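You operate a simulated robot arm through the tools that you are given. There is no shell and no other tool.

The job below is to be done with a simulated robot arm. You get a single attempt, and the scene is never put back.

TASK
Swap the strainer for the stopper and run hot water to about the low line.
Fine: strainer on the fridge side top, tap shut.

The check looks at the end state, three seconds after you hand in, the way a careful person would. Anything else that was tipped, shoved, dropped, spilled or broken makes it a failure. Lids that push on must go on centred and level and be pressed home; caps that screw on are set level and turned clockwise until they are tight.

THE ROBOT
A 6-joint arm with a two-finger gripper, fixed in place. Base frame: the origin is at the foot of the arm, x ahead of it, y to its left, z up; the work surface is at about z = 0.761. Units: m, degrees, N and s.
Its first joint turns from -166.0 to 166.0 degrees. Payload 2.45 kg.
The TCP is the grasp point between the finger pads, 0.02 m short of the fingertips. In the tool frame z runs along the fingers and y along their closing line. Largest opening 0.14 m; the body of the gripper starts 0.168 m behind the TCP.
Orientation is that of the tool frame in the base frame, as a unit quaternion [x, y, z, w]. With the fingers straight down and closing along the base's y, the tool's x points along the base's -x, its y along +y and its z along -z.

THE INTERFACE
- The arm moves only by the tool play_rows. Its argument "targets" is a list of rows, each an object (a shift or turn left out is 0, a gripper value left out holds the last) with "linear": the shift along the base's x, y, z in m, a list of three; "angular": the turn, a rotation vector about the base's x, y, z in degrees, a list of three; "gripper": the closure in counts, from 0 (fully open) to 255 (shut). In form: [{"linear": [dx, dy, dz], "angular": [ax, ay, az], "gripper": gripper}, ...]. A call has 1 to 20 rows; each row is the pose to reach, as a shift and turn from the pose commanded when the call began. A row lasts 0.2 s, in which the tool goes at most 0.05 m and 8.6 degrees; a call with a longer step from one row to the next is refused whole, and so is a gripper value outside its range. A pose out of reach is approached as far as the arm can. The call stops where the force on the tool passes 40 N (or 10 N more than at its start, if that is more) or the arm is blocked; 0.2 s more then pass. Each finger travels about 0.045 m/s and halts on what it meets, pressing with about 27 N; the grip force reading is that of the motor and also rises with nothing between the fingers. The clock runs only during rows and for 0.2 s after the last one: add rows that repeat a pose to give the fingers time. It gives the time, the measured TCP pose, the force on the tool (base axes), the opening and the grip force at its end, in the units of the frame above (readings bear some noise), with the torque about the TCP (base axes, N m) and any sound that the robot's microphone picked up.
- Cameras (640 x 400 px; columns grow to the right, rows downward): "scene" is fixed at [0.3992, 0.4994, 1.6404]; the picture's right is [-0.53, -0.85, 0.00], its down [-0.69, 0.43, -0.58] and it looks along [0.50, -0.31, -0.81] (base axes); focal length 236 px, centre (320, 200). "wrist" rides on the gripper at [0.078, 0.011, -0.209] in the tool frame; the picture's right is [-0.14, 0.99, 0.00], its down [-0.92, -0.13, -0.37] and it looks along [-0.37, -0.05, 0.93] (tool axes); focal length 280 px, centre (320, 200). There is no depth. A picture from a camera that has moved, and an enlarged one, comes with that camera's place and axes in the base frame and with its lens.
- get_image(camera): a new picture of that camera. The clock stands still meanwhile.
- enlarge(camera, box): a new picture of the part [left, top, right, bottom] of that camera's present view, enlarged. The clock stands still meanwhile.
- sign_off(): hands the job in; it is judged then, once.

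Nothing tells you positions but the pictures and the camera data. Unless the task says otherwise, let go and move clear before handing in.

The tools are called after "Request:" as a command line: name --argument value ..., lists and objects as JSON in quotes. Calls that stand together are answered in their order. play_rows: Moves the arm, as the interface text tells. Its arguments: {"type":"object","properties":{"targets":{"type":"array","items":{"type":"object","properties":{"linear":{"type":"array","items":{"type":"number"}},"angular":{"type":"array","items":{"type":"number"}},"gripper":{"type":"number"}}}}},"required":["targets"]} The other tools are called the same way: get_image (camera) takes a picture; enlarge (camera, box) takes an enlarged picture of a part of a camera's view; sign_off () hands the job in.

At the start:

```text
time_s: 0.0
eef_pos: [0.6387, 0.1325, 1.3905]
tool_rot: [0.0, 1.0, -0.001, 0.0]
ft_force: [0.3, -0.5, 0.1]
torque: [0.03, -0.01, -0.02]
width: 0.1399
grasp_force: 0.1
```

scene: 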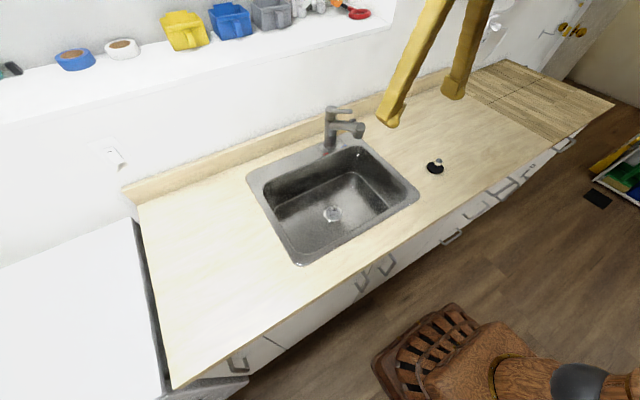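
wrist: 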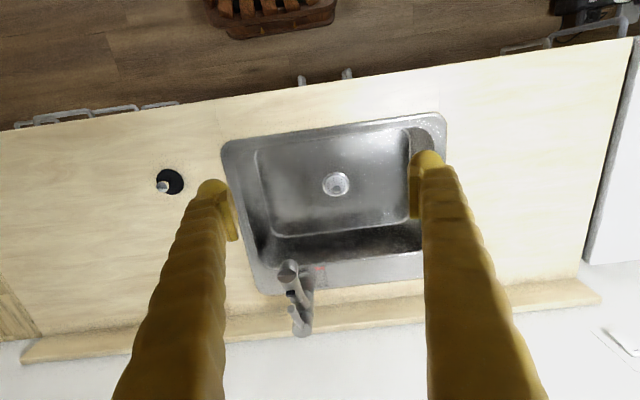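

I see a sink with a strainer in its drain, a single-lever tap behind it, a black stopper on the counter to the right, and a white appliance (perhaps the fridge) at the left end. I'll look closer before moving.

Request:
enlarge --camera "scene" --box '[240, 90, 460, 270]'

Request:
enlarge --camera "scene" --box '[300, 90, 390, 170]'

Request:
enlarge --camera "wrist" --box '[200, 100, 460, 350]'

Request:
enlarge --camera "scene" --box '[410, 140, 470, 190]'

Request:
enlarge --camera "scene" --box '[300, 180, 370, 240]'

Request:
enlarge --camera "scene" --box '[460, 0, 640, 220]'

Request:
enlarge --camera "scene" --box '[0, 100, 260, 400]'

```text
2.22 times, centred on (350, 180) of scene
camera zoom: at [0.3992, 0.4994, 1.6404], right [-0.53, -0.85, 0.0], down [-0.69, 0.43, -0.58], along [0.5, -0.31, -0.81], focal length 524 px, centre (253, 244)
```

zoom: 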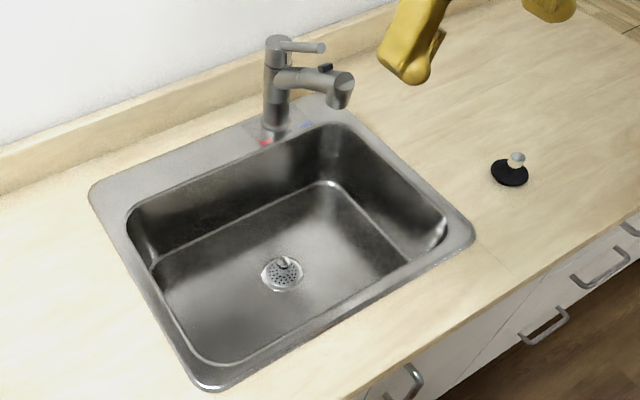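

```text
5.00 times, centred on (345, 130) of scene
camera zoom: at [0.3992, 0.4994, 1.6404], right [-0.53, -0.85, 0.0], down [-0.69, 0.43, -0.58], along [0.5, -0.31, -0.81], focal length 1179 px, centre (195, 550)
```

zoom: 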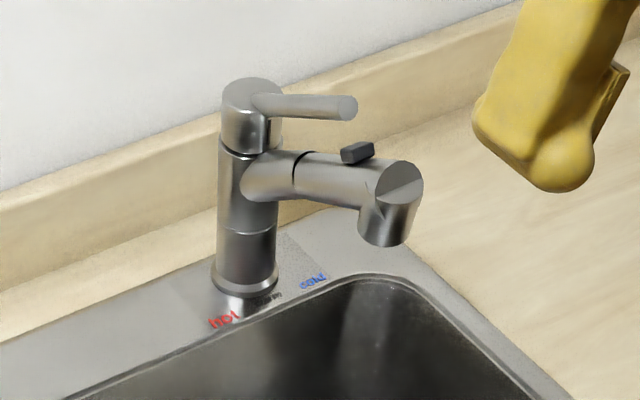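

```text
1.60 times, centred on (330, 225) of wrist
camera zoom: at [0.5615, 0.1423, 1.5999], right [0.14, 0.99, 0.0], down [0.92, -0.13, 0.37], along [0.37, -0.05, -0.93], focal length 449 px, centre (304, 160)
```

zoom: 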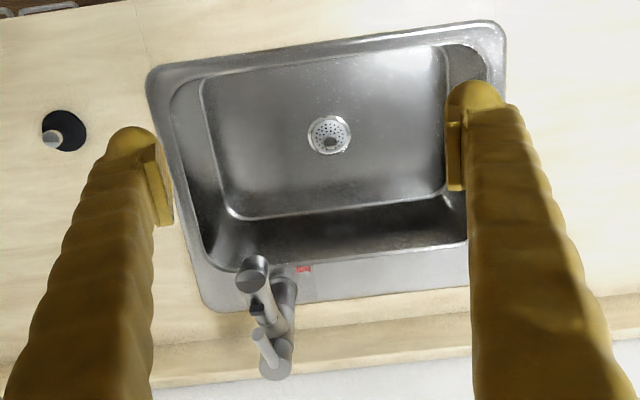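

```text
8.00 times, centred on (440, 165) of scene
camera zoom: at [0.3992, 0.4994, 1.6404], right [-0.53, -0.85, 0.0], down [-0.69, 0.43, -0.58], along [0.5, -0.31, -0.81], focal length 1886 px, centre (-640, 480)
```

zoom: 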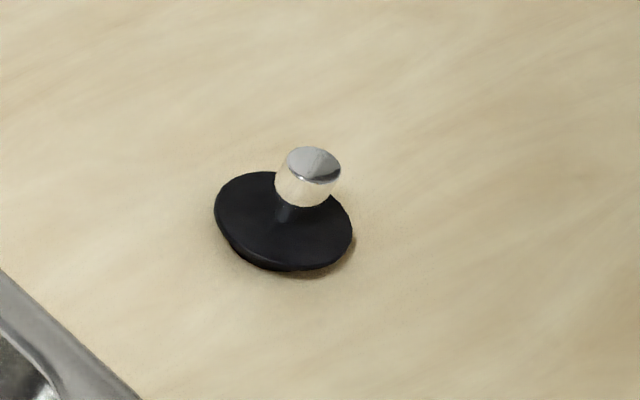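

```text
6.67 times, centred on (335, 210) of scene
camera zoom: at [0.3992, 0.4994, 1.6404], right [-0.53, -0.85, 0.0], down [-0.69, 0.43, -0.58], along [0.5, -0.31, -0.81], focal length 1572 px, centre (220, 133)
```

zoom: 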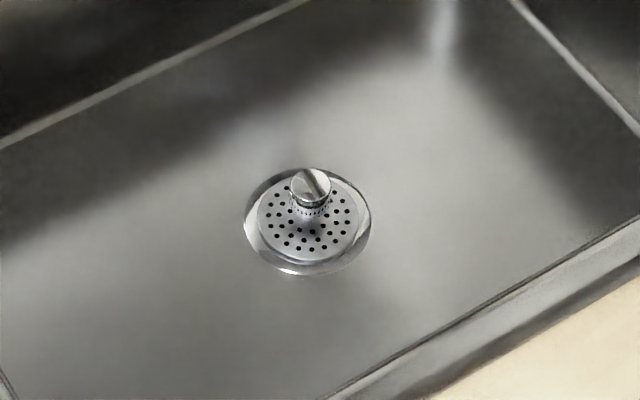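

```text
1.82 times, centred on (550, 110) of scene
camera zoom: at [0.3992, 0.4994, 1.6404], right [-0.53, -0.85, 0.0], down [-0.69, 0.43, -0.58], along [0.5, -0.31, -0.81], focal length 429 px, centre (-98, 364)
```

zoom: 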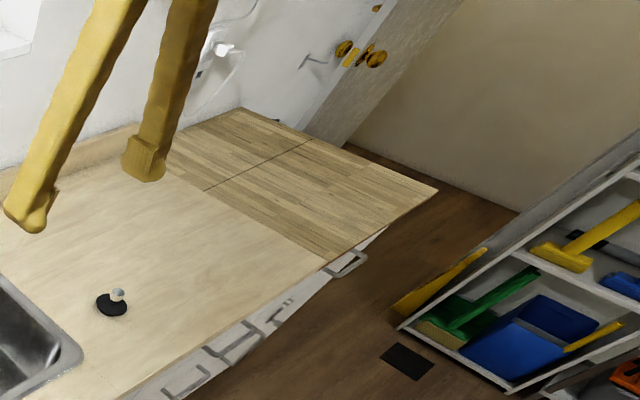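

```text
1.33 times, centred on (130, 250) of scene
camera zoom: at [0.3992, 0.4994, 1.6404], right [-0.53, -0.85, 0.0], down [-0.69, 0.43, -0.58], along [0.5, -0.31, -0.81], focal length 314 px, centre (573, 133)
```

zoom: 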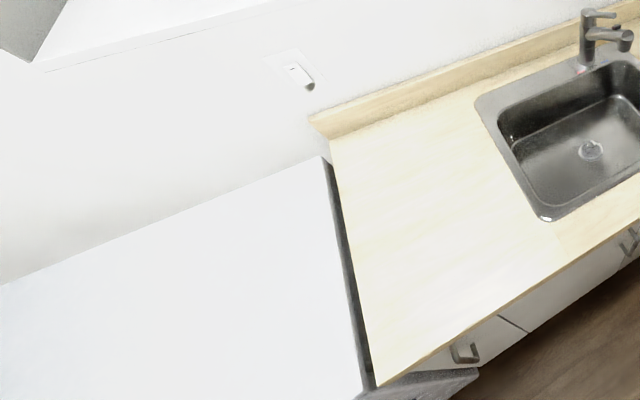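

I take the sink floor to be at about z 0.77 and the counter at 0.93. The drain is near (0.845, 0.153), the stopper near (0.725, -0.25) and the tap near (1.06, 0.035), with its spout and lever pointing to the front right. I'll lower the wrist camera to look for level marks and study the tap.

Request:
play_rows --targets '[{"linear": [0, 0, -0.04]}, {"linear": [0, 0, -0.08]}, {"linear": [0, 0, -0.12]}, {"linear": [0, 0, -0.16]}, {"linear": [0, 0, -0.18]}]'

Request:
get_image --camera "wrist"

Request:
enlarge --camera "wrist" --box '[200, 200, 440, 350]'

Request:
get_image --camera "scene"

```text
time_s: 1.2
eef_pos: [0.6383, 0.1326, 1.2119]
tool_rot: [0.001, 1.0, -0.001, 0.001]
ft_force: [-0.3, 0.3, -0.4]
torque: [0.0, 0.01, 0.01]
width: 0.1401
grasp_force: 0.0
```

```text
taken
camera wrist: at [0.5615, 0.1417, 1.42], right [0.14, 0.99, 0.0], down [0.92, -0.13, 0.37], along [0.37, -0.05, -0.93], focal length 280 px, centre (320, 200)
```

wrist: 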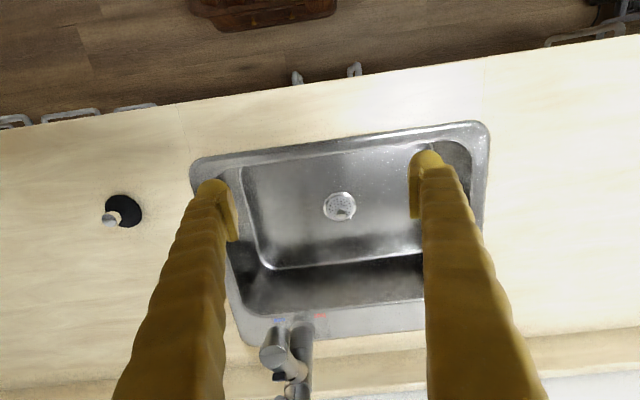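

```text
2.67 times, centred on (320, 275) of wrist
camera zoom: at [0.5615, 0.1417, 1.42], right [0.14, 0.99, 0.0], down [0.92, -0.13, 0.37], along [0.37, -0.05, -0.93], focal length 748 px, centre (320, 0)
```

zoom: 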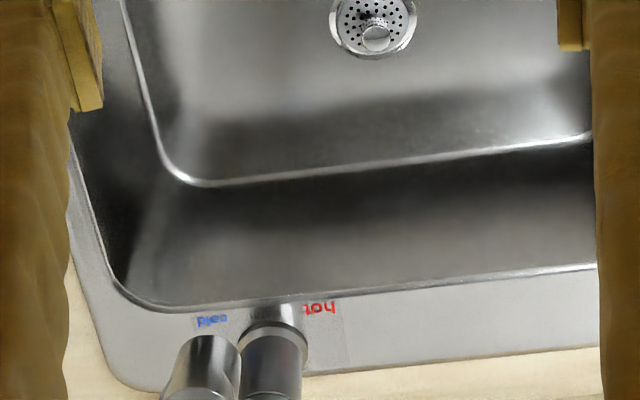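

```text
taken
```

scene: 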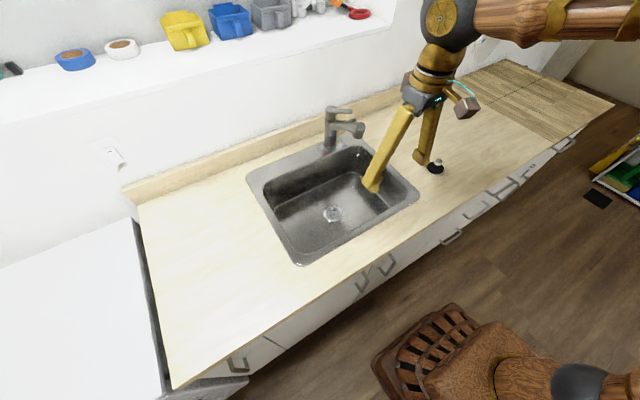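

The tap's deck marks show hot on the left (+y) and cold on the right. No level lines are visible yet, so I'll turn the gripper to look at the left and front sink walls.

Request:
play_rows --targets '[{"linear": [0.015, 0, 0.005], "angular": [0, 0, 8]}, {"linear": [0.03, 0, 0.01], "angular": [0, 0, 16]}, {"linear": [0.045, 0, 0.015], "angular": [0, 0, 24]}, {"linear": [0.06, 0, 0.02], "angular": [0, 0, 32]}, {"linear": [0.075, 0, 0.03], "angular": [0, 0, 40]}, {"linear": [0.09, 0, 0.04], "angular": [0, 0, 48]}, {"linear": [0.105, 0, 0.05], "angular": [0, 0, 56]}, {"linear": [0.12, 0, 0.06], "angular": [0, 0, 64]}, {"linear": [0.135, 0, 0.07], "angular": [0, 0, 72]}, {"linear": [0.15, 0, 0.08], "angular": [0, 0, 80]}, {"linear": [0.16, 0, 0.08], "angular": [0, 0, 88]}, {"linear": [0.16, 0, 0.08], "angular": [0, 0, 90]}]'

Request:
get_image --camera "wrist"

```text
time_s: 3.8
eef_pos: [0.7986, 0.1326, 1.2914]
tool_rot: [0.708, -0.706, -0.001, 0.0]
ft_force: [0.3, -0.1, -0.2]
torque: [0.02, 0.03, -0.03]
width: 0.14
grasp_force: 0.0
```

```text
taken
camera wrist: at [0.7889, 0.0528, 1.4997], right [-0.99, 0.14, 0.0], down [0.13, 0.92, 0.37], along [0.05, 0.37, -0.93], focal length 280 px, centre (320, 200)
```

wrist: 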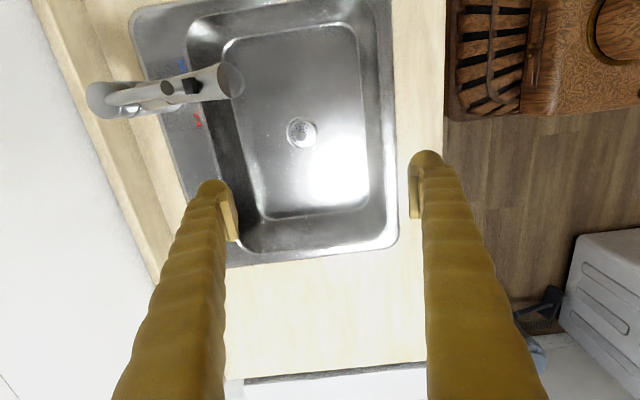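

No lines show on the left wall, and this gives a good overhead view of the tap. I'll turn another 90° to see the front wall.

Request:
enlarge --camera "wrist" --box '[80, 0, 280, 140]'

Request:
enlarge --camera "wrist" --box '[210, 140, 420, 280]'

Request:
play_rows --targets '[{"linear": [0, 0, 0], "angular": [0, 0, 8]}, {"linear": [0, 0, 0], "angular": [0, 0, 16]}, {"linear": [0, 0, 0], "angular": [0, 0, 24]}, {"linear": [0, 0, 0], "angular": [0, 0, 32]}, {"linear": [0, 0, 0], "angular": [0, 0, 40]}, {"linear": [0, 0, 0], "angular": [0, 0, 48]}, {"linear": [0, 0, 0], "angular": [0, 0, 56]}, {"linear": [0, 0, 0], "angular": [0, 0, 64]}, {"linear": [0, 0, 0], "angular": [0, 0, 72]}, {"linear": [0, 0, 0], "angular": [0, 0, 80]}, {"linear": [0, 0, 0], "angular": [0, 0, 88]}, {"linear": [0, 0, 0], "angular": [0, 0, 90]}]'

Request:
get_image --camera "wrist"

```text
2.86 times, centred on (180, 70) of wrist
camera zoom: at [0.7889, 0.0528, 1.4997], right [-0.99, 0.14, 0.0], down [0.13, 0.92, 0.37], along [0.05, 0.37, -0.93], focal length 801 px, centre (720, 571)
```

zoom: 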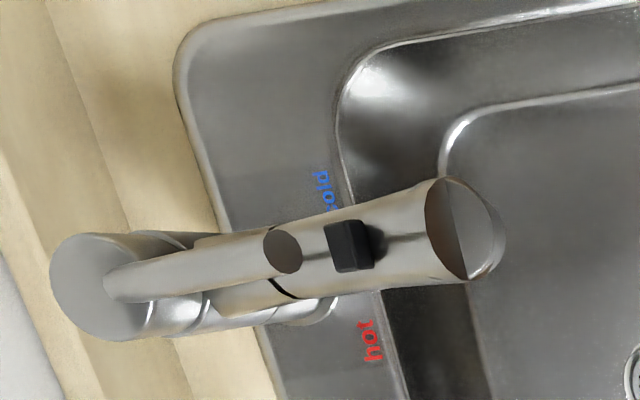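

```text
2.86 times, centred on (315, 210) of wrist
camera zoom: at [0.7889, 0.0528, 1.4997], right [-0.99, 0.14, 0.0], down [0.13, 0.92, 0.37], along [0.05, 0.37, -0.93], focal length 801 px, centre (334, 171)
```

zoom: 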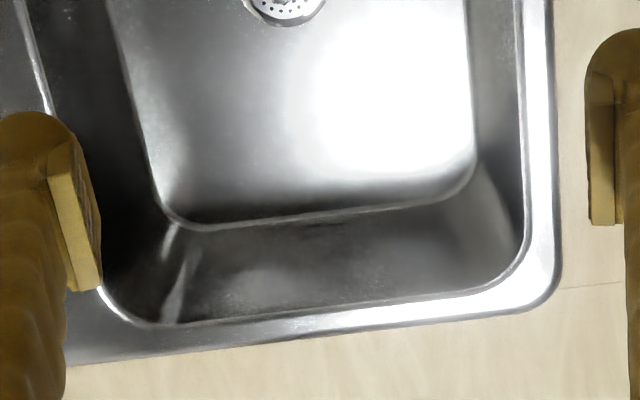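

```text
time_s: 6.4
eef_pos: [0.7989, 0.1327, 1.2897]
tool_rot: [1.0, 0.001, 0.0, 0.0]
ft_force: [-0.7, 0.0, 0.2]
torque: [-0.02, 0.03, 0.01]
width: 0.1402
grasp_force: 0.1
```

```text
taken
camera wrist: at [0.8783, 0.1211, 1.4997], right [-0.14, -0.99, 0.0], down [-0.92, 0.13, 0.37], along [-0.37, 0.05, -0.93], focal length 280 px, centre (320, 200)
```

wrist: 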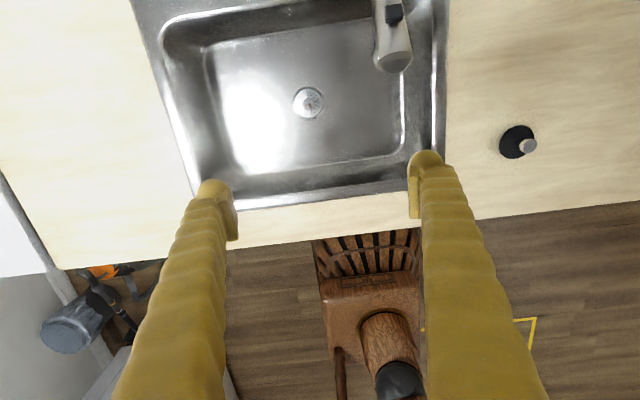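

I now have the front wall in view, so I'll enlarge it and the other walls to find the low line.

Request:
enlarge --camera "wrist" --box '[190, 130, 450, 230]'

Request:
enlarge --camera "wrist" --box '[130, 0, 310, 110]'

Request:
enlarge --camera "wrist" --box '[310, 0, 490, 160]'

Request:
enlarge --camera "scene" --box '[320, 130, 430, 210]'

Request:
enlarge --camera "scene" --box '[245, 150, 355, 230]'

```text
2.46 times, centred on (320, 180) of wrist
camera zoom: at [0.8783, 0.1211, 1.4997], right [-0.14, -0.99, 0.0], down [-0.92, 0.13, 0.37], along [-0.37, 0.05, -0.93], focal length 690 px, centre (320, 249)
```

zoom: 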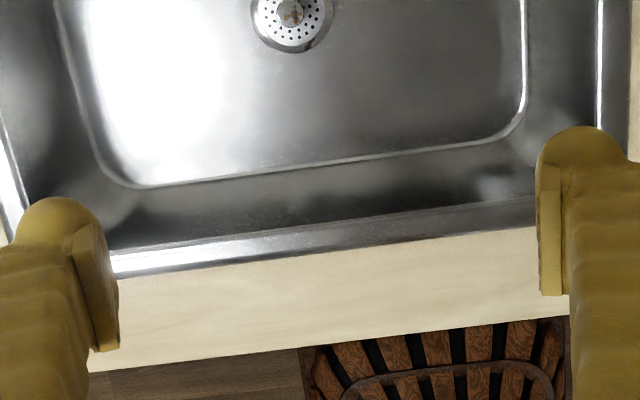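

```text
3.56 times, centred on (220, 55) of wrist
camera zoom: at [0.8783, 0.1211, 1.4997], right [-0.14, -0.99, 0.0], down [-0.92, 0.13, 0.37], along [-0.37, 0.05, -0.93], focal length 997 px, centre (676, 716)
```

zoom: 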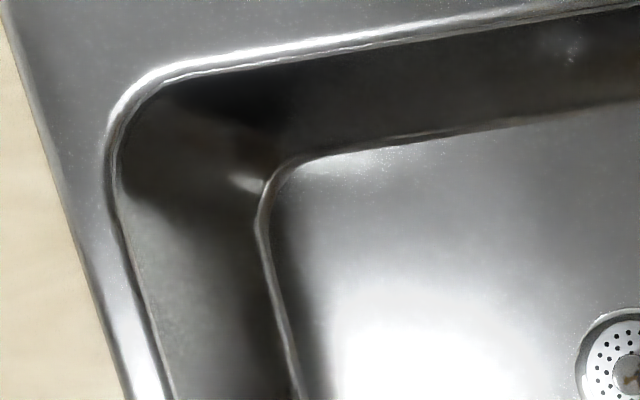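

```text
2.50 times, centred on (400, 80) of wrist
camera zoom: at [0.8783, 0.1211, 1.4997], right [-0.14, -0.99, 0.0], down [-0.92, 0.13, 0.37], along [-0.37, 0.05, -0.93], focal length 701 px, centre (120, 500)
```

zoom: 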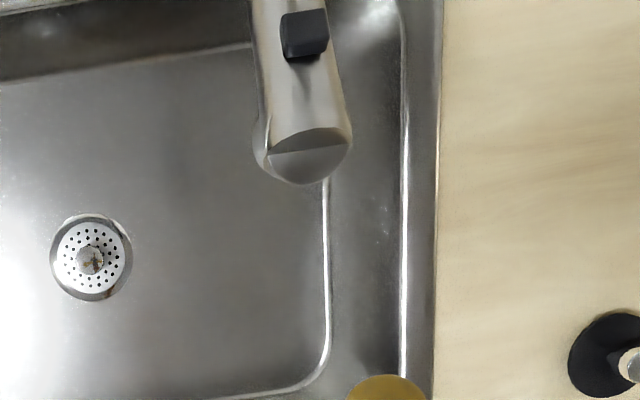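

```text
5.00 times, centred on (375, 170) of scene
camera zoom: at [0.3992, 0.4994, 1.6404], right [-0.53, -0.85, 0.0], down [-0.69, 0.43, -0.58], along [0.5, -0.31, -0.81], focal length 1179 px, centre (45, 350)
```

zoom: 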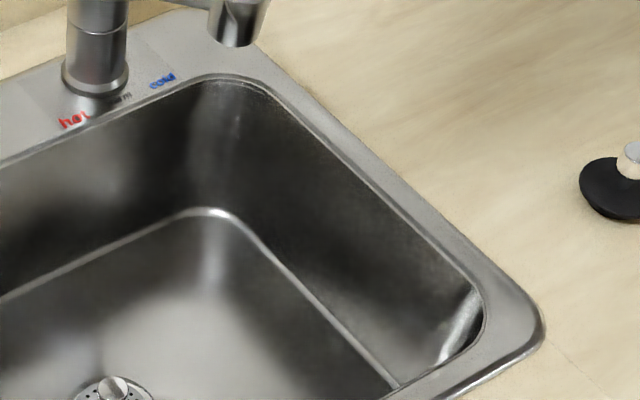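

```text
5.00 times, centred on (300, 190) of scene
camera zoom: at [0.3992, 0.4994, 1.6404], right [-0.53, -0.85, 0.0], down [-0.69, 0.43, -0.58], along [0.5, -0.31, -0.81], focal length 1179 px, centre (420, 250)
```

zoom: 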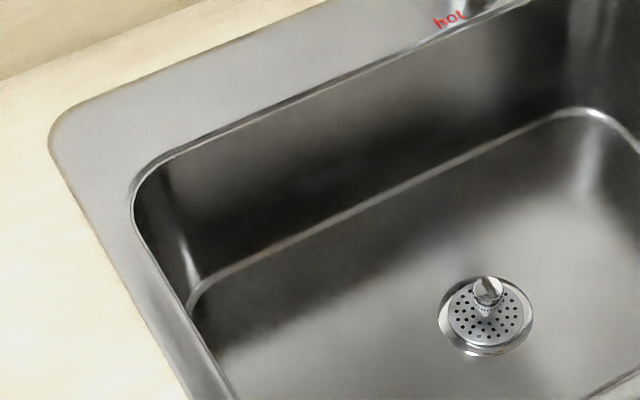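

No marks are visible on the walls from above. I'll tilt the tool so the camera looks more squarely at the front wall, which is the only one not yet clearly seen.

Request:
play_rows --targets '[{"linear": [0, 0, -0.02], "angular": [0, 8, 0]}, {"linear": [0, 0, -0.04], "angular": [0, 16, 0]}, {"linear": [0, 0, -0.06], "angular": [0, 24, 0]}, {"linear": [0, 0, -0.08], "angular": [0, 32, 0]}, {"linear": [0, 0, -0.1], "angular": [0, 36, 0]}]'

Request:
get_image --camera "wrist"

Request:
enlarge --camera "wrist" --box '[190, 80, 450, 240]'

Request:
get_image --camera "scene"

```text
time_s: 7.6
eef_pos: [0.796, 0.1311, 1.1869]
tool_rot: [0.952, 0.0, -0.307, 0.0]
ft_force: [-0.2, 0.1, 0.1]
torque: [-0.03, -0.05, -0.01]
width: 0.14
grasp_force: 0.0
out of reach, approached as far as the arm can: row 5
```

```text
taken
camera wrist: at [0.9824, 0.1193, 1.3111], right [-0.11, -0.99, 0.08], down [-0.53, 0.13, 0.84], along [-0.84, 0.05, -0.54], focal length 280 px, centre (320, 200)
```

wrist: 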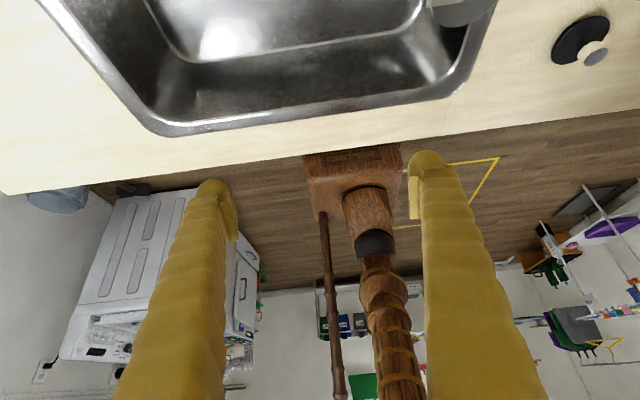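

```text
2.46 times, centred on (320, 160) of wrist
camera zoom: at [0.9824, 0.1193, 1.3111], right [-0.11, -0.99, 0.08], down [-0.53, 0.13, 0.84], along [-0.84, 0.05, -0.54], focal length 690 px, centre (320, 298)
```

zoom: 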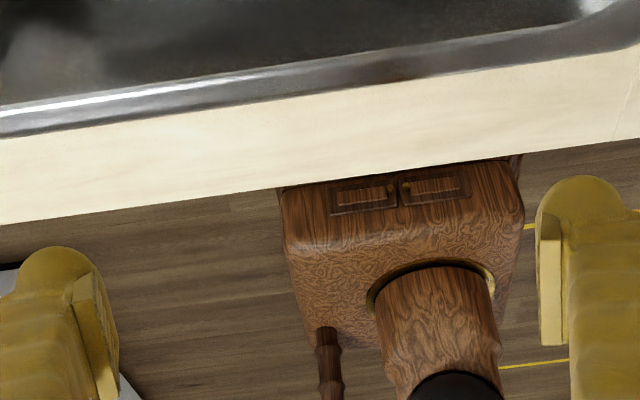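

```text
taken
```

scene: 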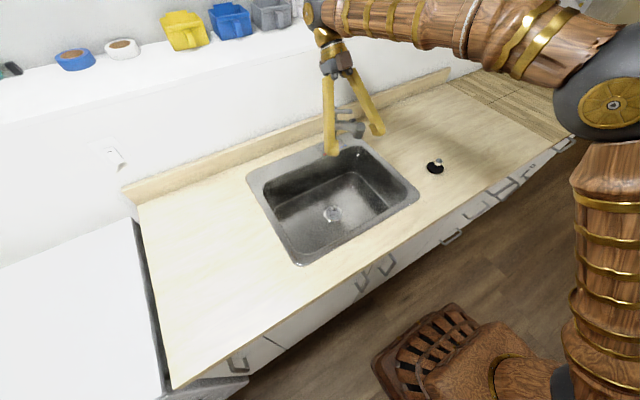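

The front wall is now more directly in view, so I'll enlarge it.

Request:
enlarge --camera "wrist" --box '[130, 0, 330, 140]'

Request:
enlarge --camera "wrist" --box '[300, 0, 500, 140]'

```text
2.86 times, centred on (230, 70) of wrist
camera zoom: at [0.9824, 0.1193, 1.3111], right [-0.11, -0.99, 0.08], down [-0.53, 0.13, 0.84], along [-0.84, 0.05, -0.54], focal length 801 px, centre (577, 571)
```

zoom: 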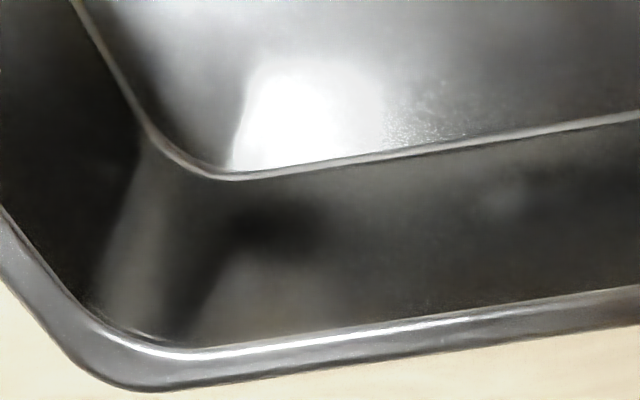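

```text
2.86 times, centred on (400, 70) of wrist
camera zoom: at [0.9824, 0.1193, 1.3111], right [-0.11, -0.99, 0.08], down [-0.53, 0.13, 0.84], along [-0.84, 0.05, -0.54], focal length 801 px, centre (91, 571)
```

zoom: 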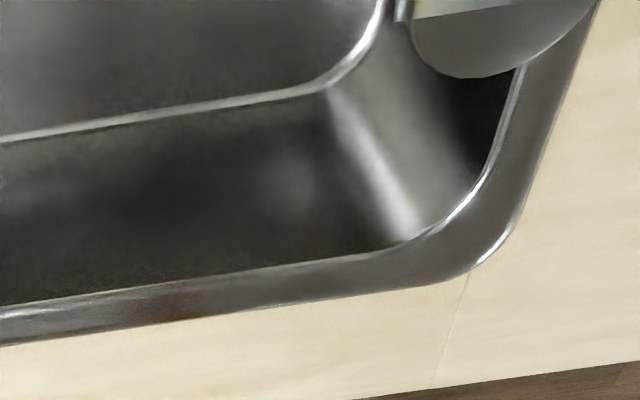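

There are no marks on the front wall either. The only line low in the basin is the bead running round the foot of the walls. I'll tilt back and turn to inspect the left wall and the deck closely.

Request:
play_rows --targets '[{"linear": [0, 0, 0.02], "angular": [0, -8, 0]}, {"linear": [0, 0, 0.04], "angular": [0, -16, 0]}, {"linear": [0, 0, 0.06], "angular": [0, -24, 0]}, {"linear": [0, 0, 0.08], "angular": [0, -32, 0]}, {"linear": [0, 0, 0.1], "angular": [0, -36, 0]}]'

Request:
play_rows --targets '[{"linear": [0, 0, 0], "angular": [0, 0, -8]}, {"linear": [0, 0, 0], "angular": [0, 0, -16]}, {"linear": [0, 0, 0], "angular": [0, 0, -24]}, {"linear": [0, 0, 0], "angular": [0, 0, -32]}, {"linear": [0, 0, 0], "angular": [0, 0, -40]}, {"linear": [0, 0, 0], "angular": [0, 0, -48]}, {"linear": [0, 0, 0], "angular": [0, 0, -56]}, {"linear": [0, 0, 0], "angular": [0, 0, -64]}, {"linear": [0, 0, 0], "angular": [0, 0, -72]}, {"linear": [0, 0, 0], "angular": [0, 0, -80]}, {"linear": [0, 0, 0], "angular": [0, 0, -88]}, {"linear": [0, 0, 0], "angular": [0, 0, -90]}]'

Request:
play_rows --targets '[{"linear": [0, 0, 0], "angular": [7, 0, 0]}, {"linear": [0, 0, -0.01], "angular": [14, 0, 0]}, {"linear": [0, 0, -0.02], "angular": [21, 0, 0]}, {"linear": [0, 0, -0.04], "angular": [28, 0, 0]}]'

Request:
get_image --camera "wrist"

Request:
enlarge --camera "wrist" --box '[180, 0, 420, 150]'

```text
time_s: 8.8
eef_pos: [0.795, 0.1316, 1.2864]
tool_rot: [1.0, 0.0, -0.001, 0.0]
ft_force: [0.3, 0.7, 0.1]
torque: [0.02, 0.04, 0.03]
width: 0.1402
grasp_force: 0.0
```

```text
time_s: 11.4
eef_pos: [0.7965, 0.133, 1.287]
tool_rot: [-0.707, 0.708, 0.0, 0.0]
ft_force: [0.2, 0.3, 0.7]
torque: [-0.01, 0.03, 0.01]
width: 0.1401
grasp_force: 0.1
```

```text
time_s: 12.4
eef_pos: [0.7957, 0.1334, 1.2473]
tool_rot: [0.686, -0.686, -0.172, -0.172]
ft_force: [0.1, -0.7, 0.1]
torque: [-0.01, -0.06, 0.0]
width: 0.1399
grasp_force: 0.0
```

```text
taken
camera wrist: at [0.7861, -0.036, 1.395], right [-0.99, 0.12, 0.07], down [0.13, 0.64, 0.76], along [0.05, 0.76, -0.65], focal length 280 px, centre (320, 200)
```

wrist: 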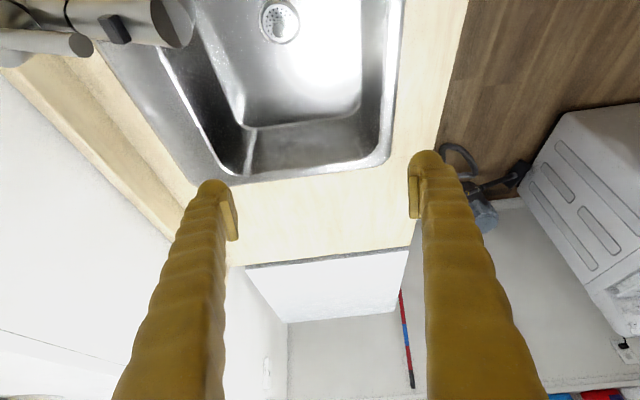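

```text
2.67 times, centred on (300, 75) of wrist
camera zoom: at [0.7861, -0.036, 1.395], right [-0.99, 0.12, 0.07], down [0.13, 0.64, 0.76], along [0.05, 0.76, -0.65], focal length 748 px, centre (373, 533)
```

zoom: 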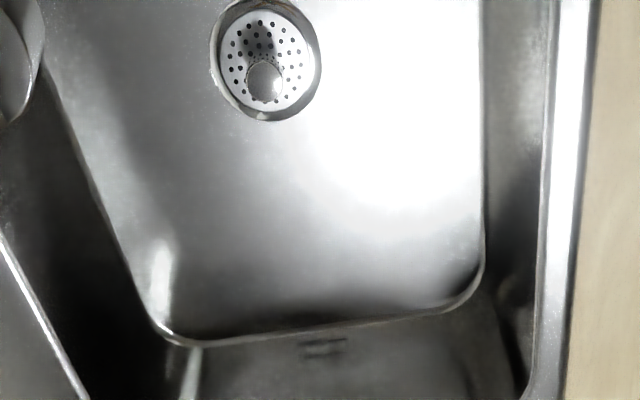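

There's something on the left wall, just above the bead. I'll enlarge further.

Request:
enlarge --camera "wrist" --box '[260, 110, 360, 175]'

Request:
enlarge --camera "wrist" --box '[285, 120, 320, 145]'

Request:
enlarge --camera "wrist" --box '[0, 0, 200, 125]'

Request:
enlarge --camera "wrist" --box '[220, 220, 440, 357]'

```text
6.15 times, centred on (310, 142) of wrist
camera zoom: at [0.7861, -0.036, 1.395], right [-0.99, 0.12, 0.07], down [0.13, 0.64, 0.76], along [0.05, 0.76, -0.65], focal length 1726 px, centre (382, 554)
```

zoom: 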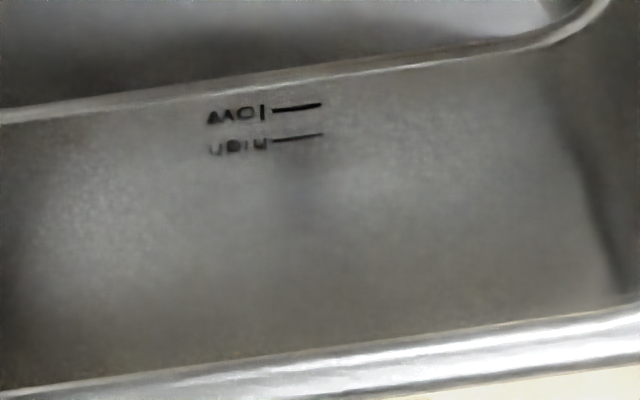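

```text
16.00 times, centred on (302, 132) of wrist
camera zoom: at [0.7861, -0.036, 1.395], right [-0.99, 0.12, 0.07], down [0.13, 0.64, 0.76], along [0.05, 0.76, -0.65], focal length 4486 px, centre (600, 1280)
```

zoom: 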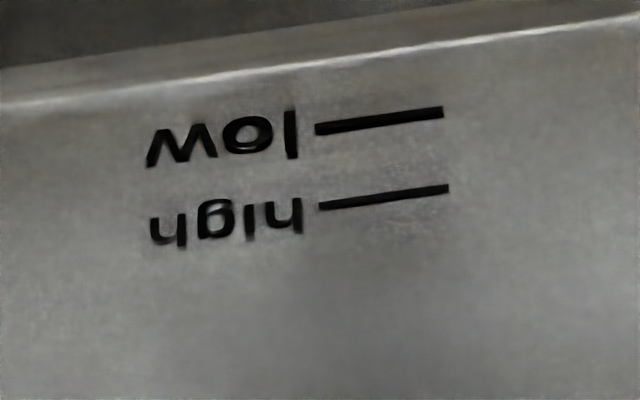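

```text
3.20 times, centred on (100, 62) of wrist
camera zoom: at [0.7861, -0.036, 1.395], right [-0.99, 0.12, 0.07], down [0.13, 0.64, 0.76], along [0.05, 0.76, -0.65], focal length 897 px, centre (1024, 640)
```

zoom: 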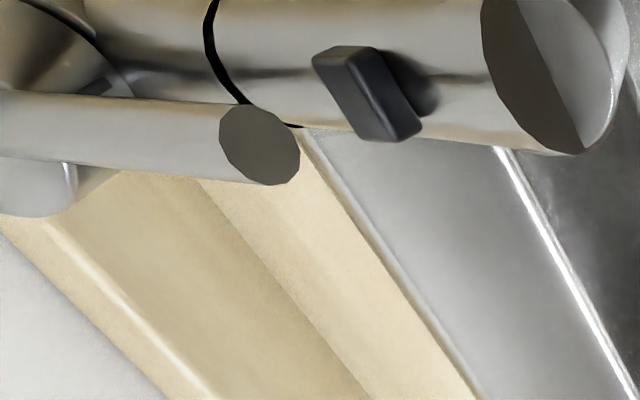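

```text
2.91 times, centred on (330, 288) of wrist
camera zoom: at [0.7861, -0.036, 1.395], right [-0.99, 0.12, 0.07], down [0.13, 0.64, 0.76], along [0.05, 0.76, -0.65], focal length 816 px, centre (291, -58)
```

zoom: 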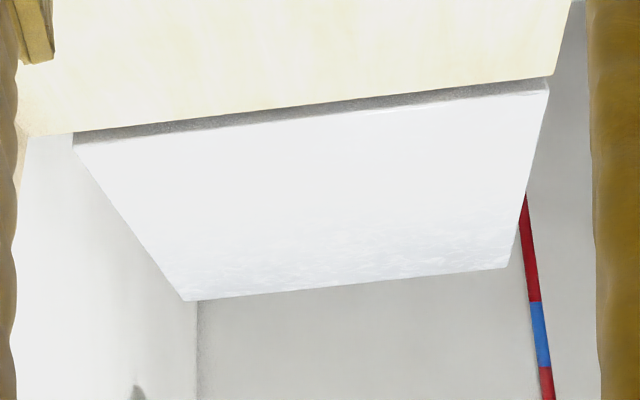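

The "low" and "high" lines are on the left wall. Low is about 2 cm above the foot bead, at roughly z 0.80. Triangulating again, the lever and spout both point straight at me: the lever tip is near (0.958, 0.03, 1.16) and the spout end near (0.90, 0.03), so the outlet is over the basin. I'll go back to the plain orientation and move in over the strainer.

Request:
play_rows --targets '[{"linear": [0, 0, 0.01], "angular": [-7, 0, 0]}, {"linear": [0, 0, 0.02], "angular": [-14, 0, 0]}, {"linear": [0, 0, 0.03], "angular": [-21, 0, 0]}, {"linear": [0, 0, 0.04], "angular": [-28, 0, 0]}]'

Request:
play_rows --targets '[{"linear": [-0.01, 0, 0], "angular": [0, 0, -8]}, {"linear": [-0.02, 0, 0], "angular": [0, 0, -16]}, {"linear": [-0.03, 0, 0], "angular": [0, 0, -24]}, {"linear": [-0.04, 0, 0], "angular": [0, 0, -32]}, {"linear": [-0.05, 0, 0], "angular": [0, 0, -40]}, {"linear": [-0.06, 0, 0], "angular": [0, 0, -48]}, {"linear": [-0.07, 0, 0], "angular": [0, 0, -56]}, {"linear": [-0.08, 0, 0], "angular": [0, 0, -64]}, {"linear": [-0.09, 0, -0.02], "angular": [0, 0, -72]}, {"linear": [-0.09, 0.01, -0.06], "angular": [0, 0, -80]}, {"linear": [-0.09, 0.02, -0.1], "angular": [0, 0, -88]}, {"linear": [-0.09, 0.02, -0.11], "angular": [0, 0, -90]}]'

Request:
get_image --camera "wrist"

Request:
enlarge --camera "wrist" --box '[280, 150, 400, 225]'

Request:
get_image --camera "scene"

```text
time_s: 13.4
eef_pos: [0.7958, 0.1333, 1.2867]
tool_rot: [-0.706, 0.708, 0.0, 0.0]
ft_force: [0.7, 0.4, -0.1]
torque: [-0.01, 0.03, 0.03]
width: 0.14
grasp_force: 0.0
```

```text
time_s: 16.0
eef_pos: [0.7063, 0.1516, 1.1765]
tool_rot: [0.001, 1.0, 0.0, 0.0]
ft_force: [-0.1, 0.6, 0.8]
torque: [-0.01, 0.02, 0.0]
width: 0.1398
grasp_force: 0.1
```

```text
taken
camera wrist: at [0.6296, 0.1615, 1.386], right [0.14, 0.99, 0.0], down [0.92, -0.13, 0.37], along [0.37, -0.05, -0.93], focal length 280 px, centre (320, 200)
```

wrist: 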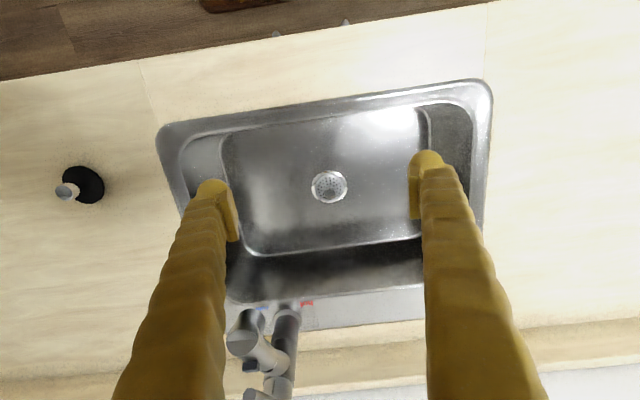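

```text
5.33 times, centred on (340, 188) of wrist
camera zoom: at [0.6296, 0.1615, 1.386], right [0.14, 0.99, 0.0], down [0.92, -0.13, 0.37], along [0.37, -0.05, -0.93], focal length 1495 px, centre (213, 267)
```

zoom: 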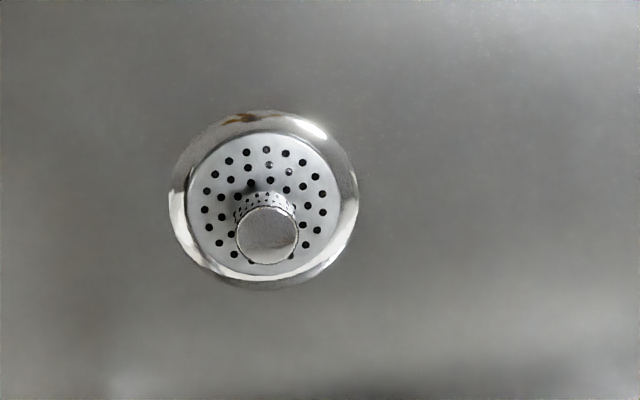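

```text
taken
```

scene: 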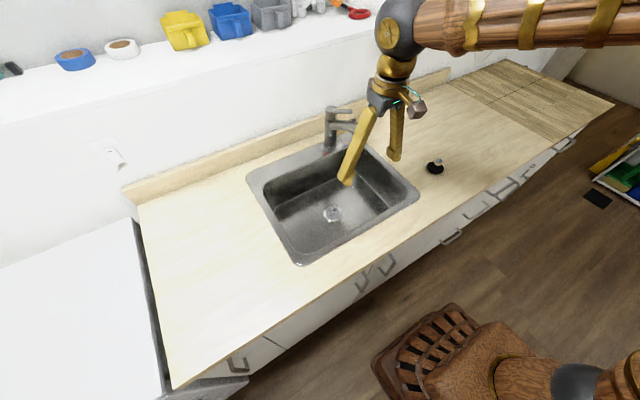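

The strainer knob is about 26 mm across, its top is near (0.847, 0.155, 0.813), and the plate is at z ≈ 0.775. I'll move above it with the fingers partly closed and check alignment before descending.

Request:
play_rows --targets '[{"linear": [0.04, 0.001, -0.03], "gripper": 120}, {"linear": [0.08, 0.002, -0.06]}, {"linear": [0.12, 0.003, -0.09]}, {"linear": [0.14, 0.0035, -0.13]}, {"linear": [0.14, 0.0035, -0.17]}, {"linear": [0.14, 0.0035, -0.21]}, {"linear": [0.14, 0.0035, -0.25]}, {"linear": [0.14, 0.0035, -0.28]}, {"linear": [0.14, 0.0035, -0.28]}]'

Request:
get_image --camera "wrist"

Request:
get_image --camera "scene"

Request:
enlarge --camera "scene" --box '[270, 100, 430, 240]'

```text
time_s: 18.0
eef_pos: [0.8444, 0.156, 0.8957]
tool_rot: [0.0, 1.0, 0.0, -0.001]
ft_force: [0.5, 1.1, -0.5]
torque: [-0.04, -0.02, 0.0]
width: 0.0741
grasp_force: 0.0
```

```text
taken
camera wrist: at [0.769, 0.1654, 1.1045], right [0.14, 0.99, 0.0], down [0.92, -0.13, 0.37], along [0.37, -0.05, -0.93], focal length 280 px, centre (320, 200)
```

wrist: 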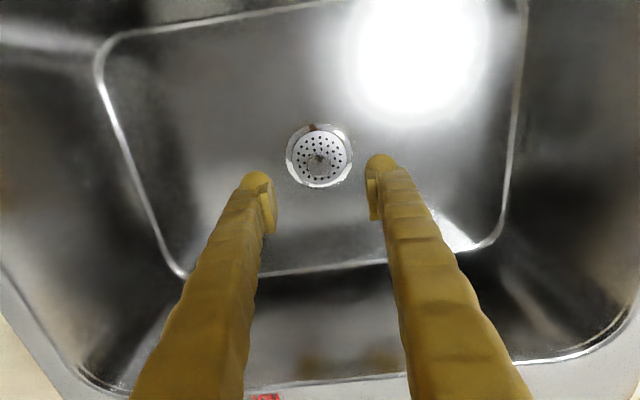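

```text
taken
```

scene: 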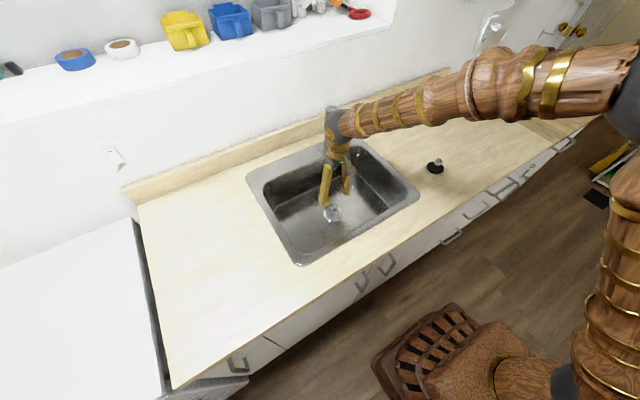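

```text
2.86 times, centred on (350, 170) of scene
camera zoom: at [0.3992, 0.4994, 1.6404], right [-0.53, -0.85, 0.0], down [-0.69, 0.43, -0.58], along [0.5, -0.31, -0.81], focal length 674 px, centre (234, 286)
```

zoom: 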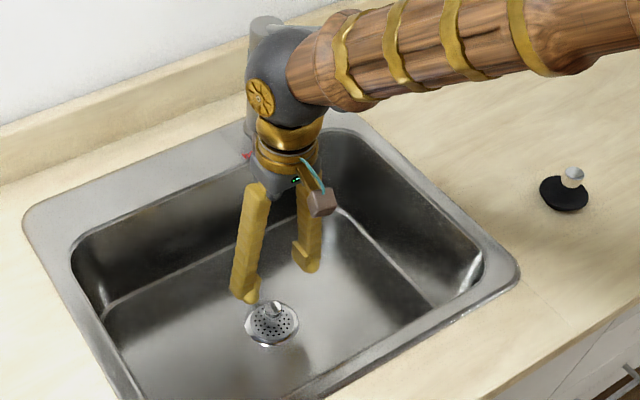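

The gripper is above the drain and the wrist is clear of the tap. I'll check alignment with the knob.

Request:
enlarge --camera "wrist" --box '[240, 110, 400, 210]'

Request:
enlarge --camera "scene" --box '[300, 120, 380, 230]'

```text
4.00 times, centred on (320, 160) of wrist
camera zoom: at [0.769, 0.1654, 1.1045], right [0.14, 0.99, 0.0], down [0.92, -0.13, 0.37], along [0.37, -0.05, -0.93], focal length 1122 px, centre (320, 360)
```

zoom: 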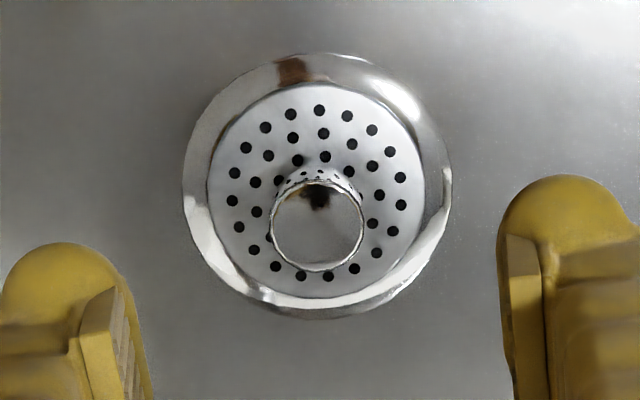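

```text
3.64 times, centred on (340, 175) of scene
camera zoom: at [0.3992, 0.4994, 1.6404], right [-0.53, -0.85, 0.0], down [-0.69, 0.43, -0.58], along [0.5, -0.31, -0.81], focal length 857 px, centre (247, 291)
```

zoom: 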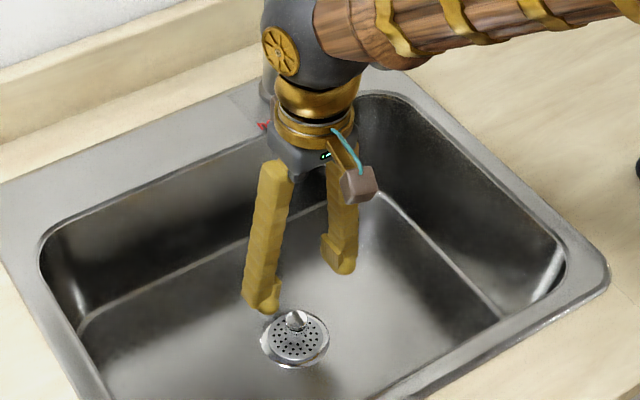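

The knob centre is at (0.846, 0.154), nearly under the tool. I'll descend and close on it.

Request:
play_rows --targets '[{"linear": [0.002, -0.0015, -0.03], "gripper": 120}, {"linear": [0.002, -0.0015, -0.06]}, {"linear": [0.002, -0.0015, -0.08]}, {"linear": [0.002, -0.0015, -0.092]}, {"linear": [0.002, -0.0015, -0.092]}]'

Request:
enlarge --camera "wrist" --box '[220, 100, 420, 225]'

Request:
enlarge --camera "scene" --box '[270, 100, 410, 240]'

```text
time_s: 19.2
eef_pos: [0.8474, 0.1556, 0.8044]
tool_rot: [0.0, 1.0, 0.001, 0.001]
ft_force: [0.0, -0.6, -0.8]
torque: [-0.02, -0.03, -0.03]
width: 0.0741
grasp_force: 0.1
```

```text
3.20 times, centred on (320, 162) of wrist
camera zoom: at [0.7712, 0.1645, 1.0129], right [0.14, 0.99, 0.0], down [0.92, -0.13, 0.37], along [0.37, -0.05, -0.93], focal length 897 px, centre (320, 320)
```

zoom: 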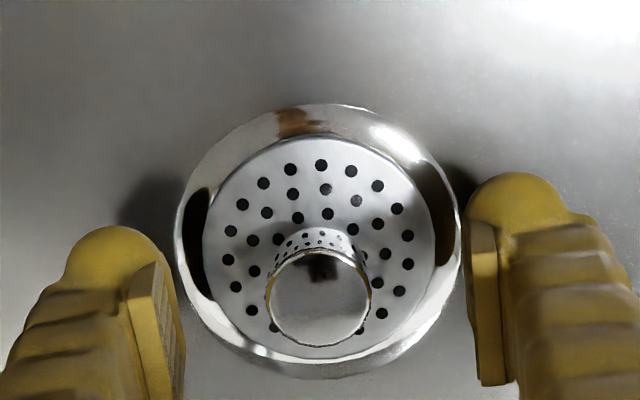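

```text
2.86 times, centred on (340, 170) of scene
camera zoom: at [0.3992, 0.4994, 1.6404], right [-0.53, -0.85, 0.0], down [-0.69, 0.43, -0.58], along [0.5, -0.31, -0.81], focal length 674 px, centre (263, 286)
```

zoom: 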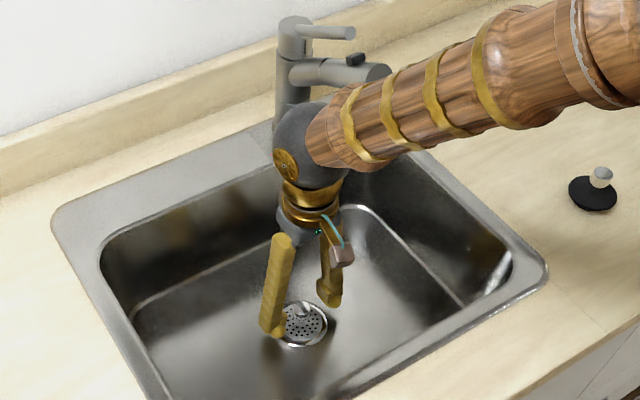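

The knob sits between the fingers. Closing on it, then lifting slightly to test.

Request:
play_rows --targets '[{"gripper": 255}, {"gripper": 255}, {"gripper": 255}, {"gripper": 255}, {"gripper": 255}, {"gripper": 255}]'

Request:
play_rows --targets '[{"linear": [0, 0, 0.01]}, {"linear": [0, 0, 0.03]}, {"linear": [0, 0, 0.06]}, {"linear": [0, 0, 0.09]}, {"linear": [0, 0, 0.09]}]'

Request:
get_image --camera "wrist"

Request:
enlarge --camera "scene" --box '[270, 100, 410, 240]'

```text
time_s: 20.6
eef_pos: [0.8486, 0.1561, 0.8045]
tool_rot: [0.0, 1.0, 0.0, 0.0]
ft_force: [-0.1, -0.4, 0.0]
torque: [-0.03, -0.02, 0.02]
width: 0.0252
grasp_force: 26.8
```

```text
time_s: 21.8
eef_pos: [0.8486, 0.156, 0.8956]
tool_rot: [0.0, 1.0, 0.0, 0.0]
ft_force: [0.0, -0.1, -0.7]
torque: [0.0, 0.0, -0.03]
width: 0.0252
grasp_force: 27.2
```

```text
taken
camera wrist: at [0.7712, 0.1654, 1.1039], right [0.14, 0.99, 0.0], down [0.92, -0.13, 0.37], along [0.37, -0.05, -0.93], focal length 280 px, centre (320, 200)
```

wrist: 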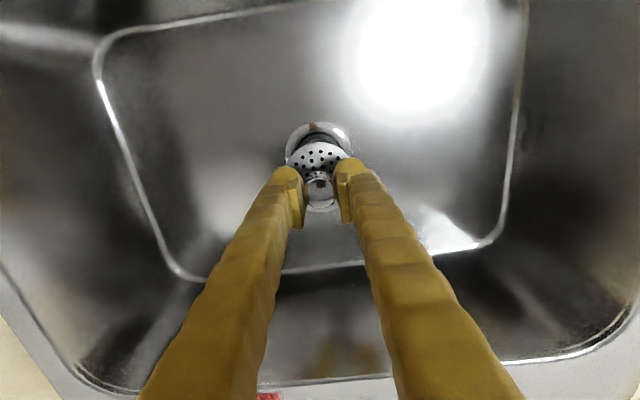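

```text
2.86 times, centred on (340, 170) of scene
camera zoom: at [0.3992, 0.4994, 1.6404], right [-0.53, -0.85, 0.0], down [-0.69, 0.43, -0.58], along [0.5, -0.31, -0.81], focal length 674 px, centre (263, 286)
```

zoom: 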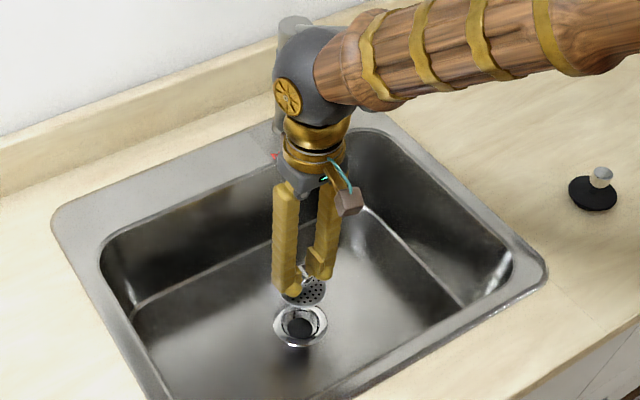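

The strainer came out cleanly. I'll raise it clear of the rim and carry it to the counter on the fridge side (left of the sink).

Request:
play_rows --targets '[{"linear": [0, 0, 0.04]}, {"linear": [-0.01, 0, 0.08]}, {"linear": [-0.02, 0, 0.12]}, {"linear": [-0.03, 0.01, 0.16]}, {"linear": [-0.04, 0.03, 0.19]}, {"linear": [-0.05, 0.07, 0.2]}, {"linear": [-0.06, 0.11, 0.2]}, {"linear": [-0.07, 0.15, 0.2]}, {"linear": [-0.08, 0.19, 0.2]}, {"linear": [-0.09, 0.23, 0.2]}, {"linear": [-0.1, 0.27, 0.2]}, {"linear": [-0.11, 0.31, 0.2]}, {"linear": [-0.12, 0.35, 0.2]}, {"linear": [-0.13, 0.38, 0.2]}, {"linear": [-0.14, 0.4, 0.2]}, {"linear": [-0.14, 0.4, 0.2]}]'

Request:
get_image --camera "wrist"

Request:
get_image --camera "scene"

Request:
enlarge --camera "scene" --box '[290, 180, 370, 240]'

```text
time_s: 25.2
eef_pos: [0.7086, 0.5562, 1.0954]
tool_rot: [0.0, 1.0, 0.0, -0.001]
ft_force: [0.7, -0.7, 0.2]
torque: [-0.02, 0.02, 0.02]
width: 0.0253
grasp_force: 27.1
```

```text
taken
camera wrist: at [0.631, 0.5654, 1.305], right [0.14, 0.99, 0.0], down [0.92, -0.13, 0.37], along [0.37, -0.05, -0.93], focal length 280 px, centre (320, 200)
```

wrist: 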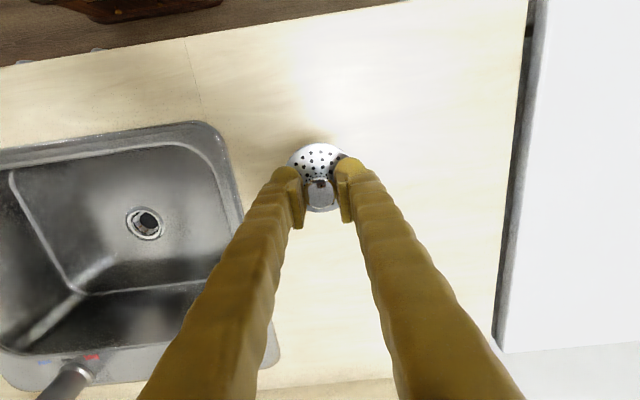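

```text
taken
```

scene: 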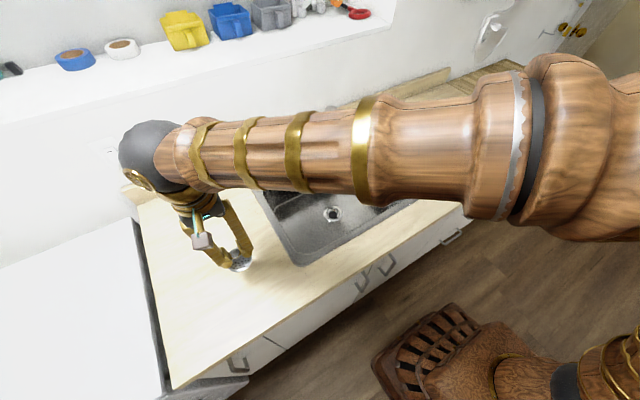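

```text
6.67 times, centred on (330, 210) of scene
camera zoom: at [0.3992, 0.4994, 1.6404], right [-0.53, -0.85, 0.0], down [-0.69, 0.43, -0.58], along [0.5, -0.31, -0.81], focal length 1572 px, centre (253, 133)
```

zoom: 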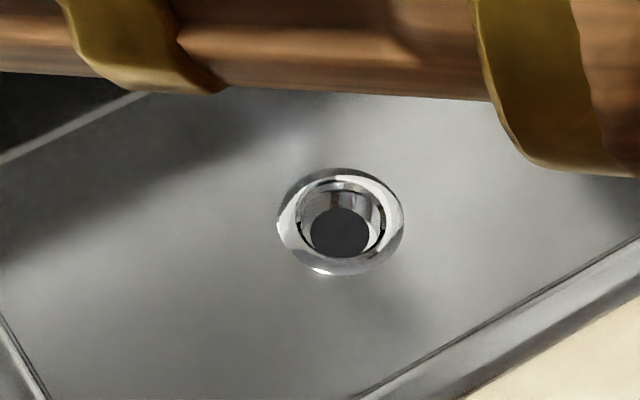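

The strainer is over clear counter at (0.709, 0.556). I'll lower it in small steps and watch the force.

Request:
play_rows --targets '[{"linear": [0, 0, -0.03]}, {"linear": [0, 0, -0.06]}, {"linear": [0, 0, -0.08]}, {"linear": [0, 0, -0.09]}, {"linear": [0, 0, -0.095]}, {"linear": [0, 0, -0.095]}]'

Request:
enlarge --camera "scene" --box '[160, 200, 300, 300]'

```text
time_s: 26.6
eef_pos: [0.7077, 0.5558, 1.0008]
tool_rot: [0.0, 1.0, 0.0, 0.0]
ft_force: [-0.5, -0.5, -0.9]
torque: [0.02, 0.01, -0.02]
width: 0.0252
grasp_force: 27.4
```

```text
4.00 times, centred on (230, 250) of scene
camera zoom: at [0.3992, 0.4994, 1.6404], right [-0.53, -0.85, 0.0], down [-0.69, 0.43, -0.58], along [0.5, -0.31, -0.81], focal length 943 px, centre (680, 0)
```

zoom: 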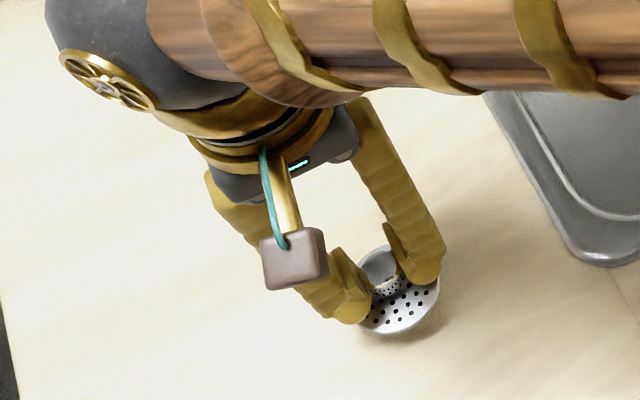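

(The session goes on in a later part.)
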